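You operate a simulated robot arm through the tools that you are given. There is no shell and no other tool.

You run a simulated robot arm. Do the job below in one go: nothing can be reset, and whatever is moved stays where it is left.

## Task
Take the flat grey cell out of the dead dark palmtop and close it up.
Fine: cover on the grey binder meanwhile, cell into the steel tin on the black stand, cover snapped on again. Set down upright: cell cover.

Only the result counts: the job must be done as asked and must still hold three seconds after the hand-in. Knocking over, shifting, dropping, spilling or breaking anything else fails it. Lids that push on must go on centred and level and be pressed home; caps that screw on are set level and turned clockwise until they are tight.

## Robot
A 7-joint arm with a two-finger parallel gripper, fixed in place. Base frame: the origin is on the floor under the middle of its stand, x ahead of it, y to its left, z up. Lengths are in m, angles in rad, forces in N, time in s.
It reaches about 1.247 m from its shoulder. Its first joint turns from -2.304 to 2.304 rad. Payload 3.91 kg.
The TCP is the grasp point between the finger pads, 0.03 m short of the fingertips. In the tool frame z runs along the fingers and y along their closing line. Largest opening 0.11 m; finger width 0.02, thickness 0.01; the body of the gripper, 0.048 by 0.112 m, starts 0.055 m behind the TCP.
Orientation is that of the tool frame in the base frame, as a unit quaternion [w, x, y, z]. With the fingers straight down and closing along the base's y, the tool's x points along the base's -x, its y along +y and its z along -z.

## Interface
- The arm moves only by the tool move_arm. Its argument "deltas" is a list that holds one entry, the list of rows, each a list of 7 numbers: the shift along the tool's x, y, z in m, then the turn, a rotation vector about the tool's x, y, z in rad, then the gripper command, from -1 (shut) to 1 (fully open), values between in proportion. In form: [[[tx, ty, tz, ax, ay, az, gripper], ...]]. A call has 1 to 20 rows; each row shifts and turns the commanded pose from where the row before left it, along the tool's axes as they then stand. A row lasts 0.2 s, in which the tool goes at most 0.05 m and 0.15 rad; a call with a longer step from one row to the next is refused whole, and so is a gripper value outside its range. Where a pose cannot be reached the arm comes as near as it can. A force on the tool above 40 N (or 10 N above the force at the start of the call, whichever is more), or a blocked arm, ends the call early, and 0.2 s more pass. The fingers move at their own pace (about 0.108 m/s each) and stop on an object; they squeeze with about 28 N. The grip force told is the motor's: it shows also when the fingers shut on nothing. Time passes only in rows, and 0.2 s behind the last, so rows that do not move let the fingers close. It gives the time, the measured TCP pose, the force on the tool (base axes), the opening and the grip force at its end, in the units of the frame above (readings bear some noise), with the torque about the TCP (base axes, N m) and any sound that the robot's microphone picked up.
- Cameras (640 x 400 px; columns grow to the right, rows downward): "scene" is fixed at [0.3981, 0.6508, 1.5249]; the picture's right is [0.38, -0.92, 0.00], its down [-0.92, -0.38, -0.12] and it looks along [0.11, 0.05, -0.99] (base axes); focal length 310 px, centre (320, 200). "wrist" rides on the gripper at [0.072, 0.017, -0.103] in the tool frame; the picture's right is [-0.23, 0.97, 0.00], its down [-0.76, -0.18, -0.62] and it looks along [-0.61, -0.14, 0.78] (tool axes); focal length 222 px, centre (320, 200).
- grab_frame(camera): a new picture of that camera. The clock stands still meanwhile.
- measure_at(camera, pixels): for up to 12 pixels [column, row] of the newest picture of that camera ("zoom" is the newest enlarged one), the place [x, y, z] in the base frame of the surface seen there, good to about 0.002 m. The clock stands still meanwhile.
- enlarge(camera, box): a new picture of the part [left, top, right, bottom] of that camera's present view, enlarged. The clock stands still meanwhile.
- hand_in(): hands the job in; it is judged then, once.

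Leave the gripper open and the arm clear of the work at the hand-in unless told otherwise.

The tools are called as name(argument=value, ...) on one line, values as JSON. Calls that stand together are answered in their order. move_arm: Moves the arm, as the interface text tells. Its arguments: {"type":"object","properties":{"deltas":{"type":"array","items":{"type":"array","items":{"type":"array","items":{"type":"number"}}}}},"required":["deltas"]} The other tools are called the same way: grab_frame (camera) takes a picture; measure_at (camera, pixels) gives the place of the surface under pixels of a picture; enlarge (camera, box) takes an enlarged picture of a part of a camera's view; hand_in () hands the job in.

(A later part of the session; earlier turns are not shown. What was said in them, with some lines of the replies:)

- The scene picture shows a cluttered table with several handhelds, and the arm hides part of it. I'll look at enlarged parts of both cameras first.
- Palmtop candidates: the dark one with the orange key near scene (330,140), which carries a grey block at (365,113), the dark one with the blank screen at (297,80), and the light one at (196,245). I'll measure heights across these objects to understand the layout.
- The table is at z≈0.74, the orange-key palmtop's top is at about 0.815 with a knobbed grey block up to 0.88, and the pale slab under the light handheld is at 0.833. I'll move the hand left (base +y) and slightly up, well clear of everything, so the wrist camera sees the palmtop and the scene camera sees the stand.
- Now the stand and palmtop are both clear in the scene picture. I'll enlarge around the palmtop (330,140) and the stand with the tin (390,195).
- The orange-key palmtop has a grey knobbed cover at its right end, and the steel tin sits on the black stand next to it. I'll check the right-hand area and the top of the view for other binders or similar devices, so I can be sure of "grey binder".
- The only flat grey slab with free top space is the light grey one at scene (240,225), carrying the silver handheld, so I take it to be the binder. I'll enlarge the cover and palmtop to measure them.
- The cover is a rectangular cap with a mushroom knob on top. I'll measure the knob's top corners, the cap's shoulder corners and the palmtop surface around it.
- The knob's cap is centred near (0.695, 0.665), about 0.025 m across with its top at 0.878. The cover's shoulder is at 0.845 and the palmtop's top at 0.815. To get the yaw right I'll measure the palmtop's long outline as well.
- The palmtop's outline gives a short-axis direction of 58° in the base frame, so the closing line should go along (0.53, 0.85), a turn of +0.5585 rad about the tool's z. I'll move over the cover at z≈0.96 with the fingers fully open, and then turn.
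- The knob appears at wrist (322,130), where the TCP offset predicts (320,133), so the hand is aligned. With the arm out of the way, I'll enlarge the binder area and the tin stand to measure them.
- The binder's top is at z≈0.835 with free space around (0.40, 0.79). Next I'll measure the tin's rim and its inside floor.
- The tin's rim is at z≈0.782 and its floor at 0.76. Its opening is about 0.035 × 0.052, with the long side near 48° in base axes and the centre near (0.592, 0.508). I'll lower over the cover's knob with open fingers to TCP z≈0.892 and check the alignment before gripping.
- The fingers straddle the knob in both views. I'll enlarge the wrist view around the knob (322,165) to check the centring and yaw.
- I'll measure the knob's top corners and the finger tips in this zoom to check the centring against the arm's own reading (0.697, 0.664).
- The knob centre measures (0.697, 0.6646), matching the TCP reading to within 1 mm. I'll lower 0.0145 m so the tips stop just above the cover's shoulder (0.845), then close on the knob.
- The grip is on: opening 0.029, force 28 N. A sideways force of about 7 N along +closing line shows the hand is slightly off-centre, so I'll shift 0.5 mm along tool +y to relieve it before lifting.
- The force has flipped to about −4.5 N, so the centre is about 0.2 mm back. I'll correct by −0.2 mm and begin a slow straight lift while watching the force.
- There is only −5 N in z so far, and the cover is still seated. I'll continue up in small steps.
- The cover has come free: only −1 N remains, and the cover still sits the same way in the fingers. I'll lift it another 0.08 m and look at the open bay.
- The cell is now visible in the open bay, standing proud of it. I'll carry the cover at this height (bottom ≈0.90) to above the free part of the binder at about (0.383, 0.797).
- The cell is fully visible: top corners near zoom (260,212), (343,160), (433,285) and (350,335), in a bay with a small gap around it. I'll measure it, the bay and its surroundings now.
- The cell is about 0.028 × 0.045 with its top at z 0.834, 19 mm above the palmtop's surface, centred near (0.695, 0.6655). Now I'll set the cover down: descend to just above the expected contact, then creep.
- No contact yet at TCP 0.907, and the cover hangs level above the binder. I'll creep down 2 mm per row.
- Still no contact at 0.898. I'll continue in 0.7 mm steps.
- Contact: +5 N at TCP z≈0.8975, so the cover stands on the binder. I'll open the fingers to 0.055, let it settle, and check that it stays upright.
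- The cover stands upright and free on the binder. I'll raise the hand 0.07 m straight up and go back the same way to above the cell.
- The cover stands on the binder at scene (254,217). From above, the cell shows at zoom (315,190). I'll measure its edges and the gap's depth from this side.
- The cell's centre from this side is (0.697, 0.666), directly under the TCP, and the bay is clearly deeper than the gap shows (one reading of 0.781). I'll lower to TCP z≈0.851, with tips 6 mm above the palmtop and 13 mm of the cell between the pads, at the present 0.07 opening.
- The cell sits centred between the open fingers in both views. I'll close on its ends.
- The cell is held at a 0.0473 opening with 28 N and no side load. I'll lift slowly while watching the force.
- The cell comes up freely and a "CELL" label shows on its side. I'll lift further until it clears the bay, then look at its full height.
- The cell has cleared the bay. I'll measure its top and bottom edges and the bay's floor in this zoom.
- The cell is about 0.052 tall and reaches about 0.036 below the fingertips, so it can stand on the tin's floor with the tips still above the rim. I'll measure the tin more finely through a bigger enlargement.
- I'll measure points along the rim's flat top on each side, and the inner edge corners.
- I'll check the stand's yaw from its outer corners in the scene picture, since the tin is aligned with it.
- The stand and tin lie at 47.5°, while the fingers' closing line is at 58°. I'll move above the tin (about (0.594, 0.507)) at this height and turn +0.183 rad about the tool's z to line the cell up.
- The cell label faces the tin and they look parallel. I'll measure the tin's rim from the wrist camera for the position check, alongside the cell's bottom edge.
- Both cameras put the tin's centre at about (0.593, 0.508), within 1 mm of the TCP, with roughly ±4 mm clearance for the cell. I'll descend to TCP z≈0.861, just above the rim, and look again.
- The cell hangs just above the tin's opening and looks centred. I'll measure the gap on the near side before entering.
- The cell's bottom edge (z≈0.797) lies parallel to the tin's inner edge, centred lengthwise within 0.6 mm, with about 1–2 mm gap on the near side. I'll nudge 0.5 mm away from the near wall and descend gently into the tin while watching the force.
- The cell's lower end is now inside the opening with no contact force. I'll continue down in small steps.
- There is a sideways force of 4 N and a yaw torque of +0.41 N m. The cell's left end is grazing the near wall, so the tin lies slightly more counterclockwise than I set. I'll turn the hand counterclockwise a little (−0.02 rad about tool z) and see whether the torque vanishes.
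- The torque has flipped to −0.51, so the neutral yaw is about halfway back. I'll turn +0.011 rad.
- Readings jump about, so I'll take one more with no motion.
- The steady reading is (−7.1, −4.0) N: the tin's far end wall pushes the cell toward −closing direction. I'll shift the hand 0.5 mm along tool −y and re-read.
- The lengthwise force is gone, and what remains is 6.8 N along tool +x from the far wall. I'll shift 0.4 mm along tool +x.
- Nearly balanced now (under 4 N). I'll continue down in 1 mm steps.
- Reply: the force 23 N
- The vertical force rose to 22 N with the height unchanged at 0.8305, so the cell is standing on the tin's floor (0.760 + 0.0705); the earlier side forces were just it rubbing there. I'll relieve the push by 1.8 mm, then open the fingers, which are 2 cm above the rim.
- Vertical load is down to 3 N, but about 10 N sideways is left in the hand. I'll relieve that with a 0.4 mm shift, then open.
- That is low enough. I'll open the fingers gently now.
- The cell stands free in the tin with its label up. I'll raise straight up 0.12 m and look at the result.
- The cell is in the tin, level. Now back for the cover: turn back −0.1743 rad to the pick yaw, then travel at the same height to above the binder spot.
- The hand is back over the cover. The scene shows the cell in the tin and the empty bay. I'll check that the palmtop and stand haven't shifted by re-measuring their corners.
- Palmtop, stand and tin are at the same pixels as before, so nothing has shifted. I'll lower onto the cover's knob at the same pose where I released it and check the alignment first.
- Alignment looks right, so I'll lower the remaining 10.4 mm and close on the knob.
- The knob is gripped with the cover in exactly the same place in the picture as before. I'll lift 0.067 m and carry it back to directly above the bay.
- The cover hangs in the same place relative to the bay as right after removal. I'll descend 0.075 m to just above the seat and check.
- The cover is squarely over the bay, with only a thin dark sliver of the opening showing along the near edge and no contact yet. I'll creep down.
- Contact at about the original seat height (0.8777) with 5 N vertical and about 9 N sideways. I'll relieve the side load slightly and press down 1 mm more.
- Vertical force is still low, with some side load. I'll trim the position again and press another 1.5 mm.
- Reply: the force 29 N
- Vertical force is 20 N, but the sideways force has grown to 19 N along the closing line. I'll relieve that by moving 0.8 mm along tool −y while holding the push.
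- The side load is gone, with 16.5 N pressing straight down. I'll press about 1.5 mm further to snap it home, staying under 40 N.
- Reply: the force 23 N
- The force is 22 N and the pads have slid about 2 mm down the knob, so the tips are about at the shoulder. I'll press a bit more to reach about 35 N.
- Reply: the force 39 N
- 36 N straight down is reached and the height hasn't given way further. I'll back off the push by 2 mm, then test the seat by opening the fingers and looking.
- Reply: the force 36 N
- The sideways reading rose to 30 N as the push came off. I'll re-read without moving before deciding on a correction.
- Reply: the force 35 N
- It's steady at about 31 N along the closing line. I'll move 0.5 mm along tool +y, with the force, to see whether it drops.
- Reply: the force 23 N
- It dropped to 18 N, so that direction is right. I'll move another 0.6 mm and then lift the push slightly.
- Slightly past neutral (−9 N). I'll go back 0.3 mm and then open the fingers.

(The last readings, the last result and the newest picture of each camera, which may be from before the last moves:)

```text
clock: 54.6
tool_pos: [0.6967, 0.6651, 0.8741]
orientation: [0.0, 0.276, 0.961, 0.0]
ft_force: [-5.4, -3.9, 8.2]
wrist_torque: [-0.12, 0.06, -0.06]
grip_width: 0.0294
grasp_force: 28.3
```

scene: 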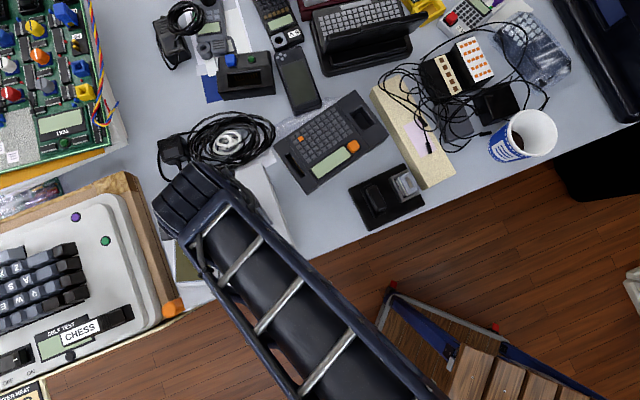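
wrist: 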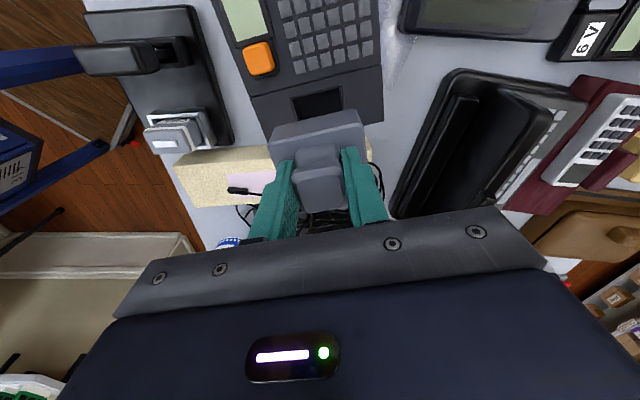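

Well balanced now (under 7 N sideways, 8 N down). I'll open the fingers and look at the cover.

move_arm(deltas=[[[0, 0, 0, 0, 0, 0, -0.3], [0, 0, 0, 0, 0, 0, 0.0], [0, 0, 0, 0, 0, 0, 0.0], [0, 0, -0.004, 0, 0, 0, 0.0], [0, 0, -0.01, 0, 0, 0, 0.0], [0, 0, 0, 0, 0, 0, 0]]])

enlarge(camera="wrist", box=[230, 90, 420, 220])

enlarge(camera="scene", box=[325, 85, 405, 135])

```text
clock: 56.0
tool_pos: [0.696, 0.6664, 0.889]
orientation: [0.0, 0.276, 0.961, 0.001]
ft_force: [0.0, -0.6, -0.3]
wrist_torque: [0.01, -0.03, -0.01]
grip_width: 0.0549
grasp_force: 0.0
```

```text
3.08 times, centred on (325, 155) of wrist
```

zoom: 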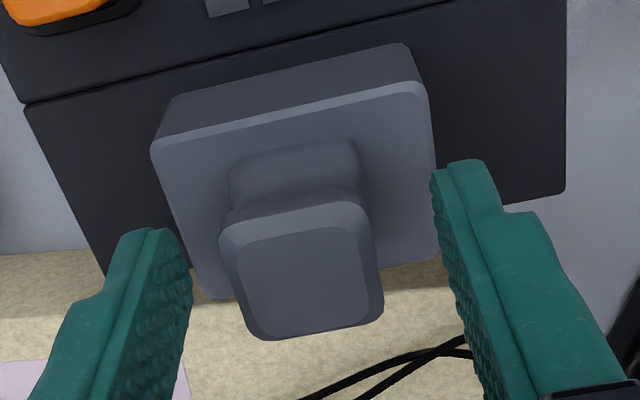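

```text
8.00 times, centred on (365, 110) of scene
```

zoom: 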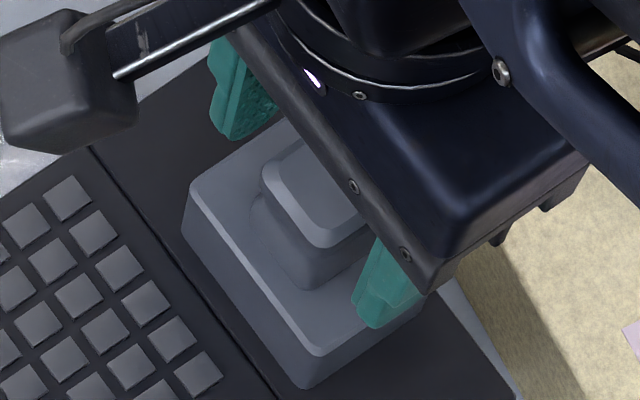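

The cover sits at the same pixels as originally: left corner (190,190), lower corner (302,388), knob corner (320,247). To make sure it is pressed home I'll rise, close the fingers and press straight down on the centre of the knob's top (z≈0.878).

move_arm(deltas=[[[0, 0, -0.02, 0, 0, 0, 0.0], [0, 0, -0.022, 0, 0, 0, 0.0], [0, 0, 0, 0, 0, 0, -1], [0, 0, 0, 0, 0, 0, -1], [0, 0, 0, 0, 0, 0, -1], [0, 0, 0.01, 0, 0, 0, -1], [0, 0, 0.007, 0, 0, 0, -1], [0, 0, 0, 0, 0, 0, -1]]])

enlarge(camera="wrist", box=[230, 90, 420, 220])

enlarge(camera="scene", box=[325, 85, 405, 135])

```text
clock: 57.8
tool_pos: [0.6956, 0.6672, 0.9141]
orientation: [0.0, 0.276, 0.961, -0.001]
ft_force: [-0.2, -0.3, -0.2]
wrist_torque: [0.01, 0.01, 0.0]
grip_width: 0.0
grasp_force: 28.0
```

```text
3.08 times, centred on (325, 155) of wrist
```

zoom: 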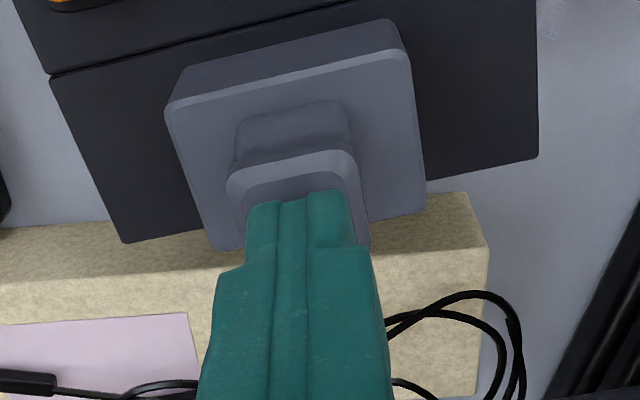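

```text
8.00 times, centred on (365, 110) of scene
```

zoom: 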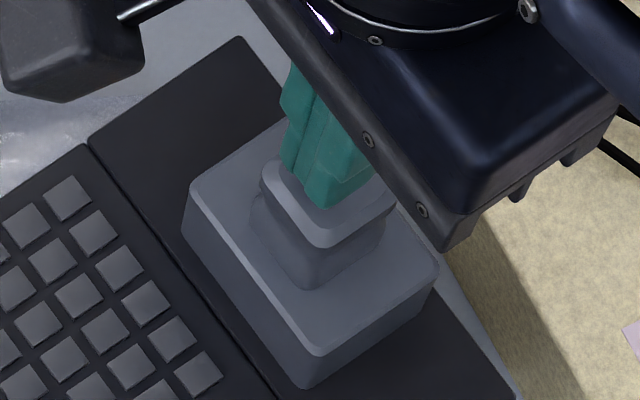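

The closed tips are centred above the knob, about 5 mm up. I'll lower and press step by step.

move_arm(deltas=[[[0, 0, 0.003, 0, 0, 0, -1], [0, 0, 0.001, 0, 0, 0, -1], [0, 0, 0.001, 0, 0, 0, -1], [0, 0, 0.001, 0, 0, 0, -1], [0, 0, 0, 0, 0, 0, -1]]])

```text
clock: 59.0
tool_pos: [0.6961, 0.6661, 0.9092]
orientation: [0.0, 0.276, 0.961, 0.001]
ft_force: [1.7, 0.1, 12.1]
wrist_torque: [0.0, -0.09, 0.02]
grip_width: 0.0
grasp_force: 27.8
```

Contact with 12 N straight down and almost no side load. I'll press further in 0.7 mm steps toward 35 N.

move_arm(deltas=[[[0, 0, 0.0007, 0, 0, 0, -1], [0, 0, 0.0007, 0, 0, 0, -1], [0, 0, 0, 0, 0, 0, -1]]])

```text
clock: 59.8
tool_pos: [0.6974, 0.6668, 0.9087]
orientation: [0.0, 0.276, 0.961, 0.002]
ft_force: [2.5, 4.5, 34.8]
wrist_torque: [0.11, -0.07, 0.02]
grip_width: 0.0
grasp_force: 27.6
```

35 N straight down and the cover doesn't move further; its top is at 0.8787, as originally. To confirm it really latched, I'll grip the knob again and do a very light pull test; at removal it resisted at −5 N. First I go up, open and come back down around the knob.

move_arm(deltas=[[[0, 0, -0.01, 0, 0, 0, -1], [0, 0, -0.02, 0, 0, 0, -1], [0, 0, 0, 0, 0, 0, 0.0], [0, 0, 0, 0, 0, 0, 0.0], [0, 0, 0.03, 0, 0, 0, 0.0], [0, 0, 0.02, 0, 0, 0, 0.0], [0, 0, 0.009, 0, 0, 0, 0.0], [0, 0, 0, 0, 0, 0, 0.0], [0, 0, 0, 0, 0, 0, -0.6], [0, 0, 0, 0, 0, 0, -1], [0, 0, 0, 0, 0, 0, -1]]])

```text
clock: 62.2
tool_pos: [0.6965, 0.6655, 0.8766]
orientation: [-0.001, 0.276, 0.961, 0.0]
ft_force: [-5.3, -8.5, -1.5]
wrist_torque: [-0.11, 0.1, -0.04]
grip_width: 0.029
grasp_force: 27.6
```

Gripped, with −10 N along the closing line. I'll relieve it by 0.4 mm and then pull up by 0.6 mm only.

move_arm(deltas=[[[0, -0.0004, 0, 0, 0, 0, -1], [0, 0, -0.0006, 0, 0, 0, -1], [0, 0, 0, 0, 0, 0, -1]]])

```text
clock: 63.0
tool_pos: [0.6973, 0.6662, 0.8779]
orientation: [0.0, 0.276, 0.961, 0.0]
ft_force: [-2.8, -1.9, -5.9]
wrist_torque: [0.01, 0.13, 0.01]
grip_width: 0.0292
grasp_force: 27.9
```

It resists the 0.6 mm pull with −5.9 N (its own weight is under 1 N), so the cover is held. I'll undo the pull, release, and press once more on the knob's top so it is fully home.

move_arm(deltas=[[[0, 0, 0.0012, 0, 0, 0, -1], [0, 0, 0, 0, 0, 0, -1], [0, 0, 0, 0, 0, 0, -0.3], [0, 0, 0, 0, 0, 0, 0.0], [0, 0, 0, 0, 0, 0, 0.0], [0, 0, -0.03, 0, 0, 0, 0.0], [0, 0, -0.024, 0, 0, 0, 0.0], [0, 0, 0, 0, 0, 0, -1], [0, 0, 0, 0, 0, 0, -1], [0, 0, 0, 0, 0, 0, -1], [0, 0, 0.015, 0, 0, 0, -1], [0, 0, 0.0054, 0, 0, 0, -1], [0, 0, 0, 0, 0, 0, -1]]])

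```text
clock: 65.8
tool_pos: [0.6976, 0.6659, 0.9102]
orientation: [0.0, 0.276, 0.961, 0.0]
ft_force: [0.1, -0.2, 0.2]
wrist_torque: [-0.01, 0.01, 0.01]
grip_width: 0.0
grasp_force: 28.3
```

The tips are just above the knob's top. I'll press the 4.2 mm of command that previously gave about 35 N.

move_arm(deltas=[[[0, 0, 0.0016, 0, 0, 0, -1], [0, 0, 0.001, 0, 0, 0, -1], [0, 0, 0.0008, 0, 0, 0, -1], [0, 0, 0.0007, 0, 0, 0, -1], [0, 0, 0, 0, 0, 0, -1]]])

```text
clock: 67.0
tool_pos: [0.6969, 0.665, 0.9088]
orientation: [0.001, 0.276, 0.961, 0.002]
ft_force: [10.5, 5.6, 33.1]
wrist_torque: [0.17, -0.33, 0.01]
grip_width: 0.0
grasp_force: 27.8
```

33 N, seated at the same height. I'll lift off straight up, open the fingers, and retreat high to the starting area.

move_arm(deltas=[[[0, 0, -0.01, 0, 0, 0, -1], [0, 0, -0.04, 0, 0, 0, -1], [0, 0, -0.04, 0, 0, 0, 0], [0, 0, -0.04, 0, 0, 0, 1], [0, 0, -0.04, 0, 0, 0, 1], [0.033, -0.028, 0, 0, 0, 0, 1], [0.033, -0.028, 0, 0, 0, 0, 1], [0.033, -0.028, 0, 0, 0, 0, 1], [0.033, -0.028, 0, 0, 0, 0, 1], [0.033, -0.028, 0, 0, 0, 0, 1], [0.033, -0.028, 0, 0, 0, 0, 1], [0.033, -0.028, 0, 0, 0, 0, 1], [0, 0, 0, 0, 0, 0, 1]]])

grab_frame(camera="scene")

enlarge(camera="scene", box=[325, 85, 405, 135])

enlarge(camera="scene", box=[380, 160, 444, 208])

```text
clock: 69.8
tool_pos: [0.3972, 0.6223, 1.0766]
orientation: [0.0, 0.276, 0.961, 0.001]
ft_force: [0.4, 0.5, -0.6]
wrist_torque: [-0.01, -0.01, -0.02]
grip_width: 0.1099
grasp_force: 0.0
```

```text
taken
```

scene: 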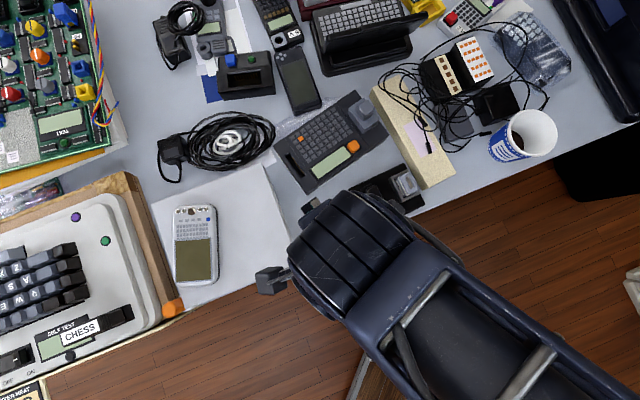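

```text
8.00 times, centred on (365, 110) of scene
```

zoom: 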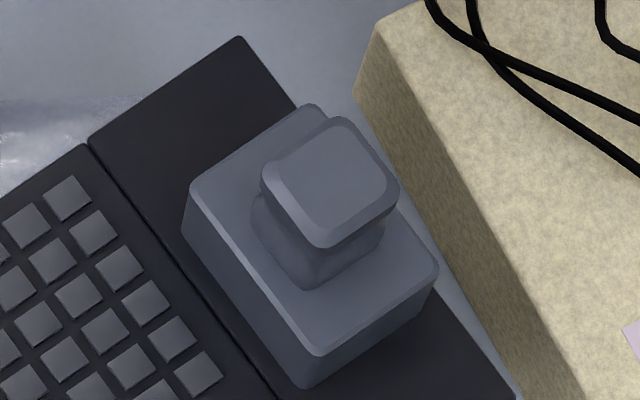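

```text
8.33 times, centred on (412, 184) of scene
```

zoom: 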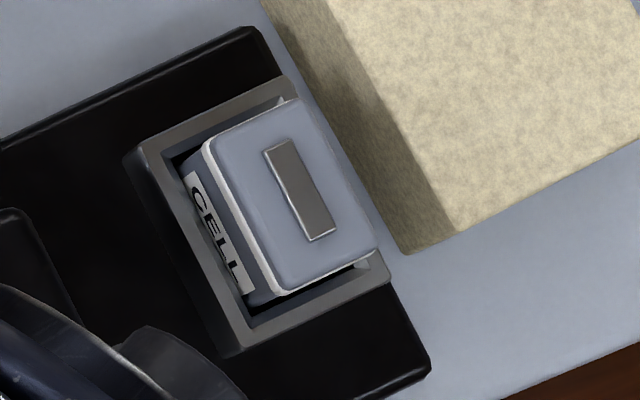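

The cover's picture matches the original view: same corners at (190,190), (302,388), (437,268), and same knob. The cell stands in the steel tin, and nothing else has moved. The gripper is open and the arm is clear, so I'm handing the job in.

hand_in()

```text
The job is handed in.
```

The job is handed in. The grey cell is in the steel tin on the black stand, and the palmtop is closed up again.

- **Cover:** It stood upright on the grey binder while I moved the cell. I then put it back in its original position and pressed it down three times with 33 to 36 N. It held against a light pull of about 6 N, but the microphone never reported a click. The latch is therefore judged from that pull and from its position matching the original view.
- **Cell:** It stands on the floor of the tin with the "CELL" label the right way up and sticks up above the rim.
- **Binder:** I took the light grey slab under the silver handheld to be the grey binder, since it was the only grey one with free space on top.
- **Everything else:** The palmtop, stand and tin appear at the same pixels as before, and I saw nothing else disturbed.

The gripper is open and the arm is back in its starting area, clear of the work.
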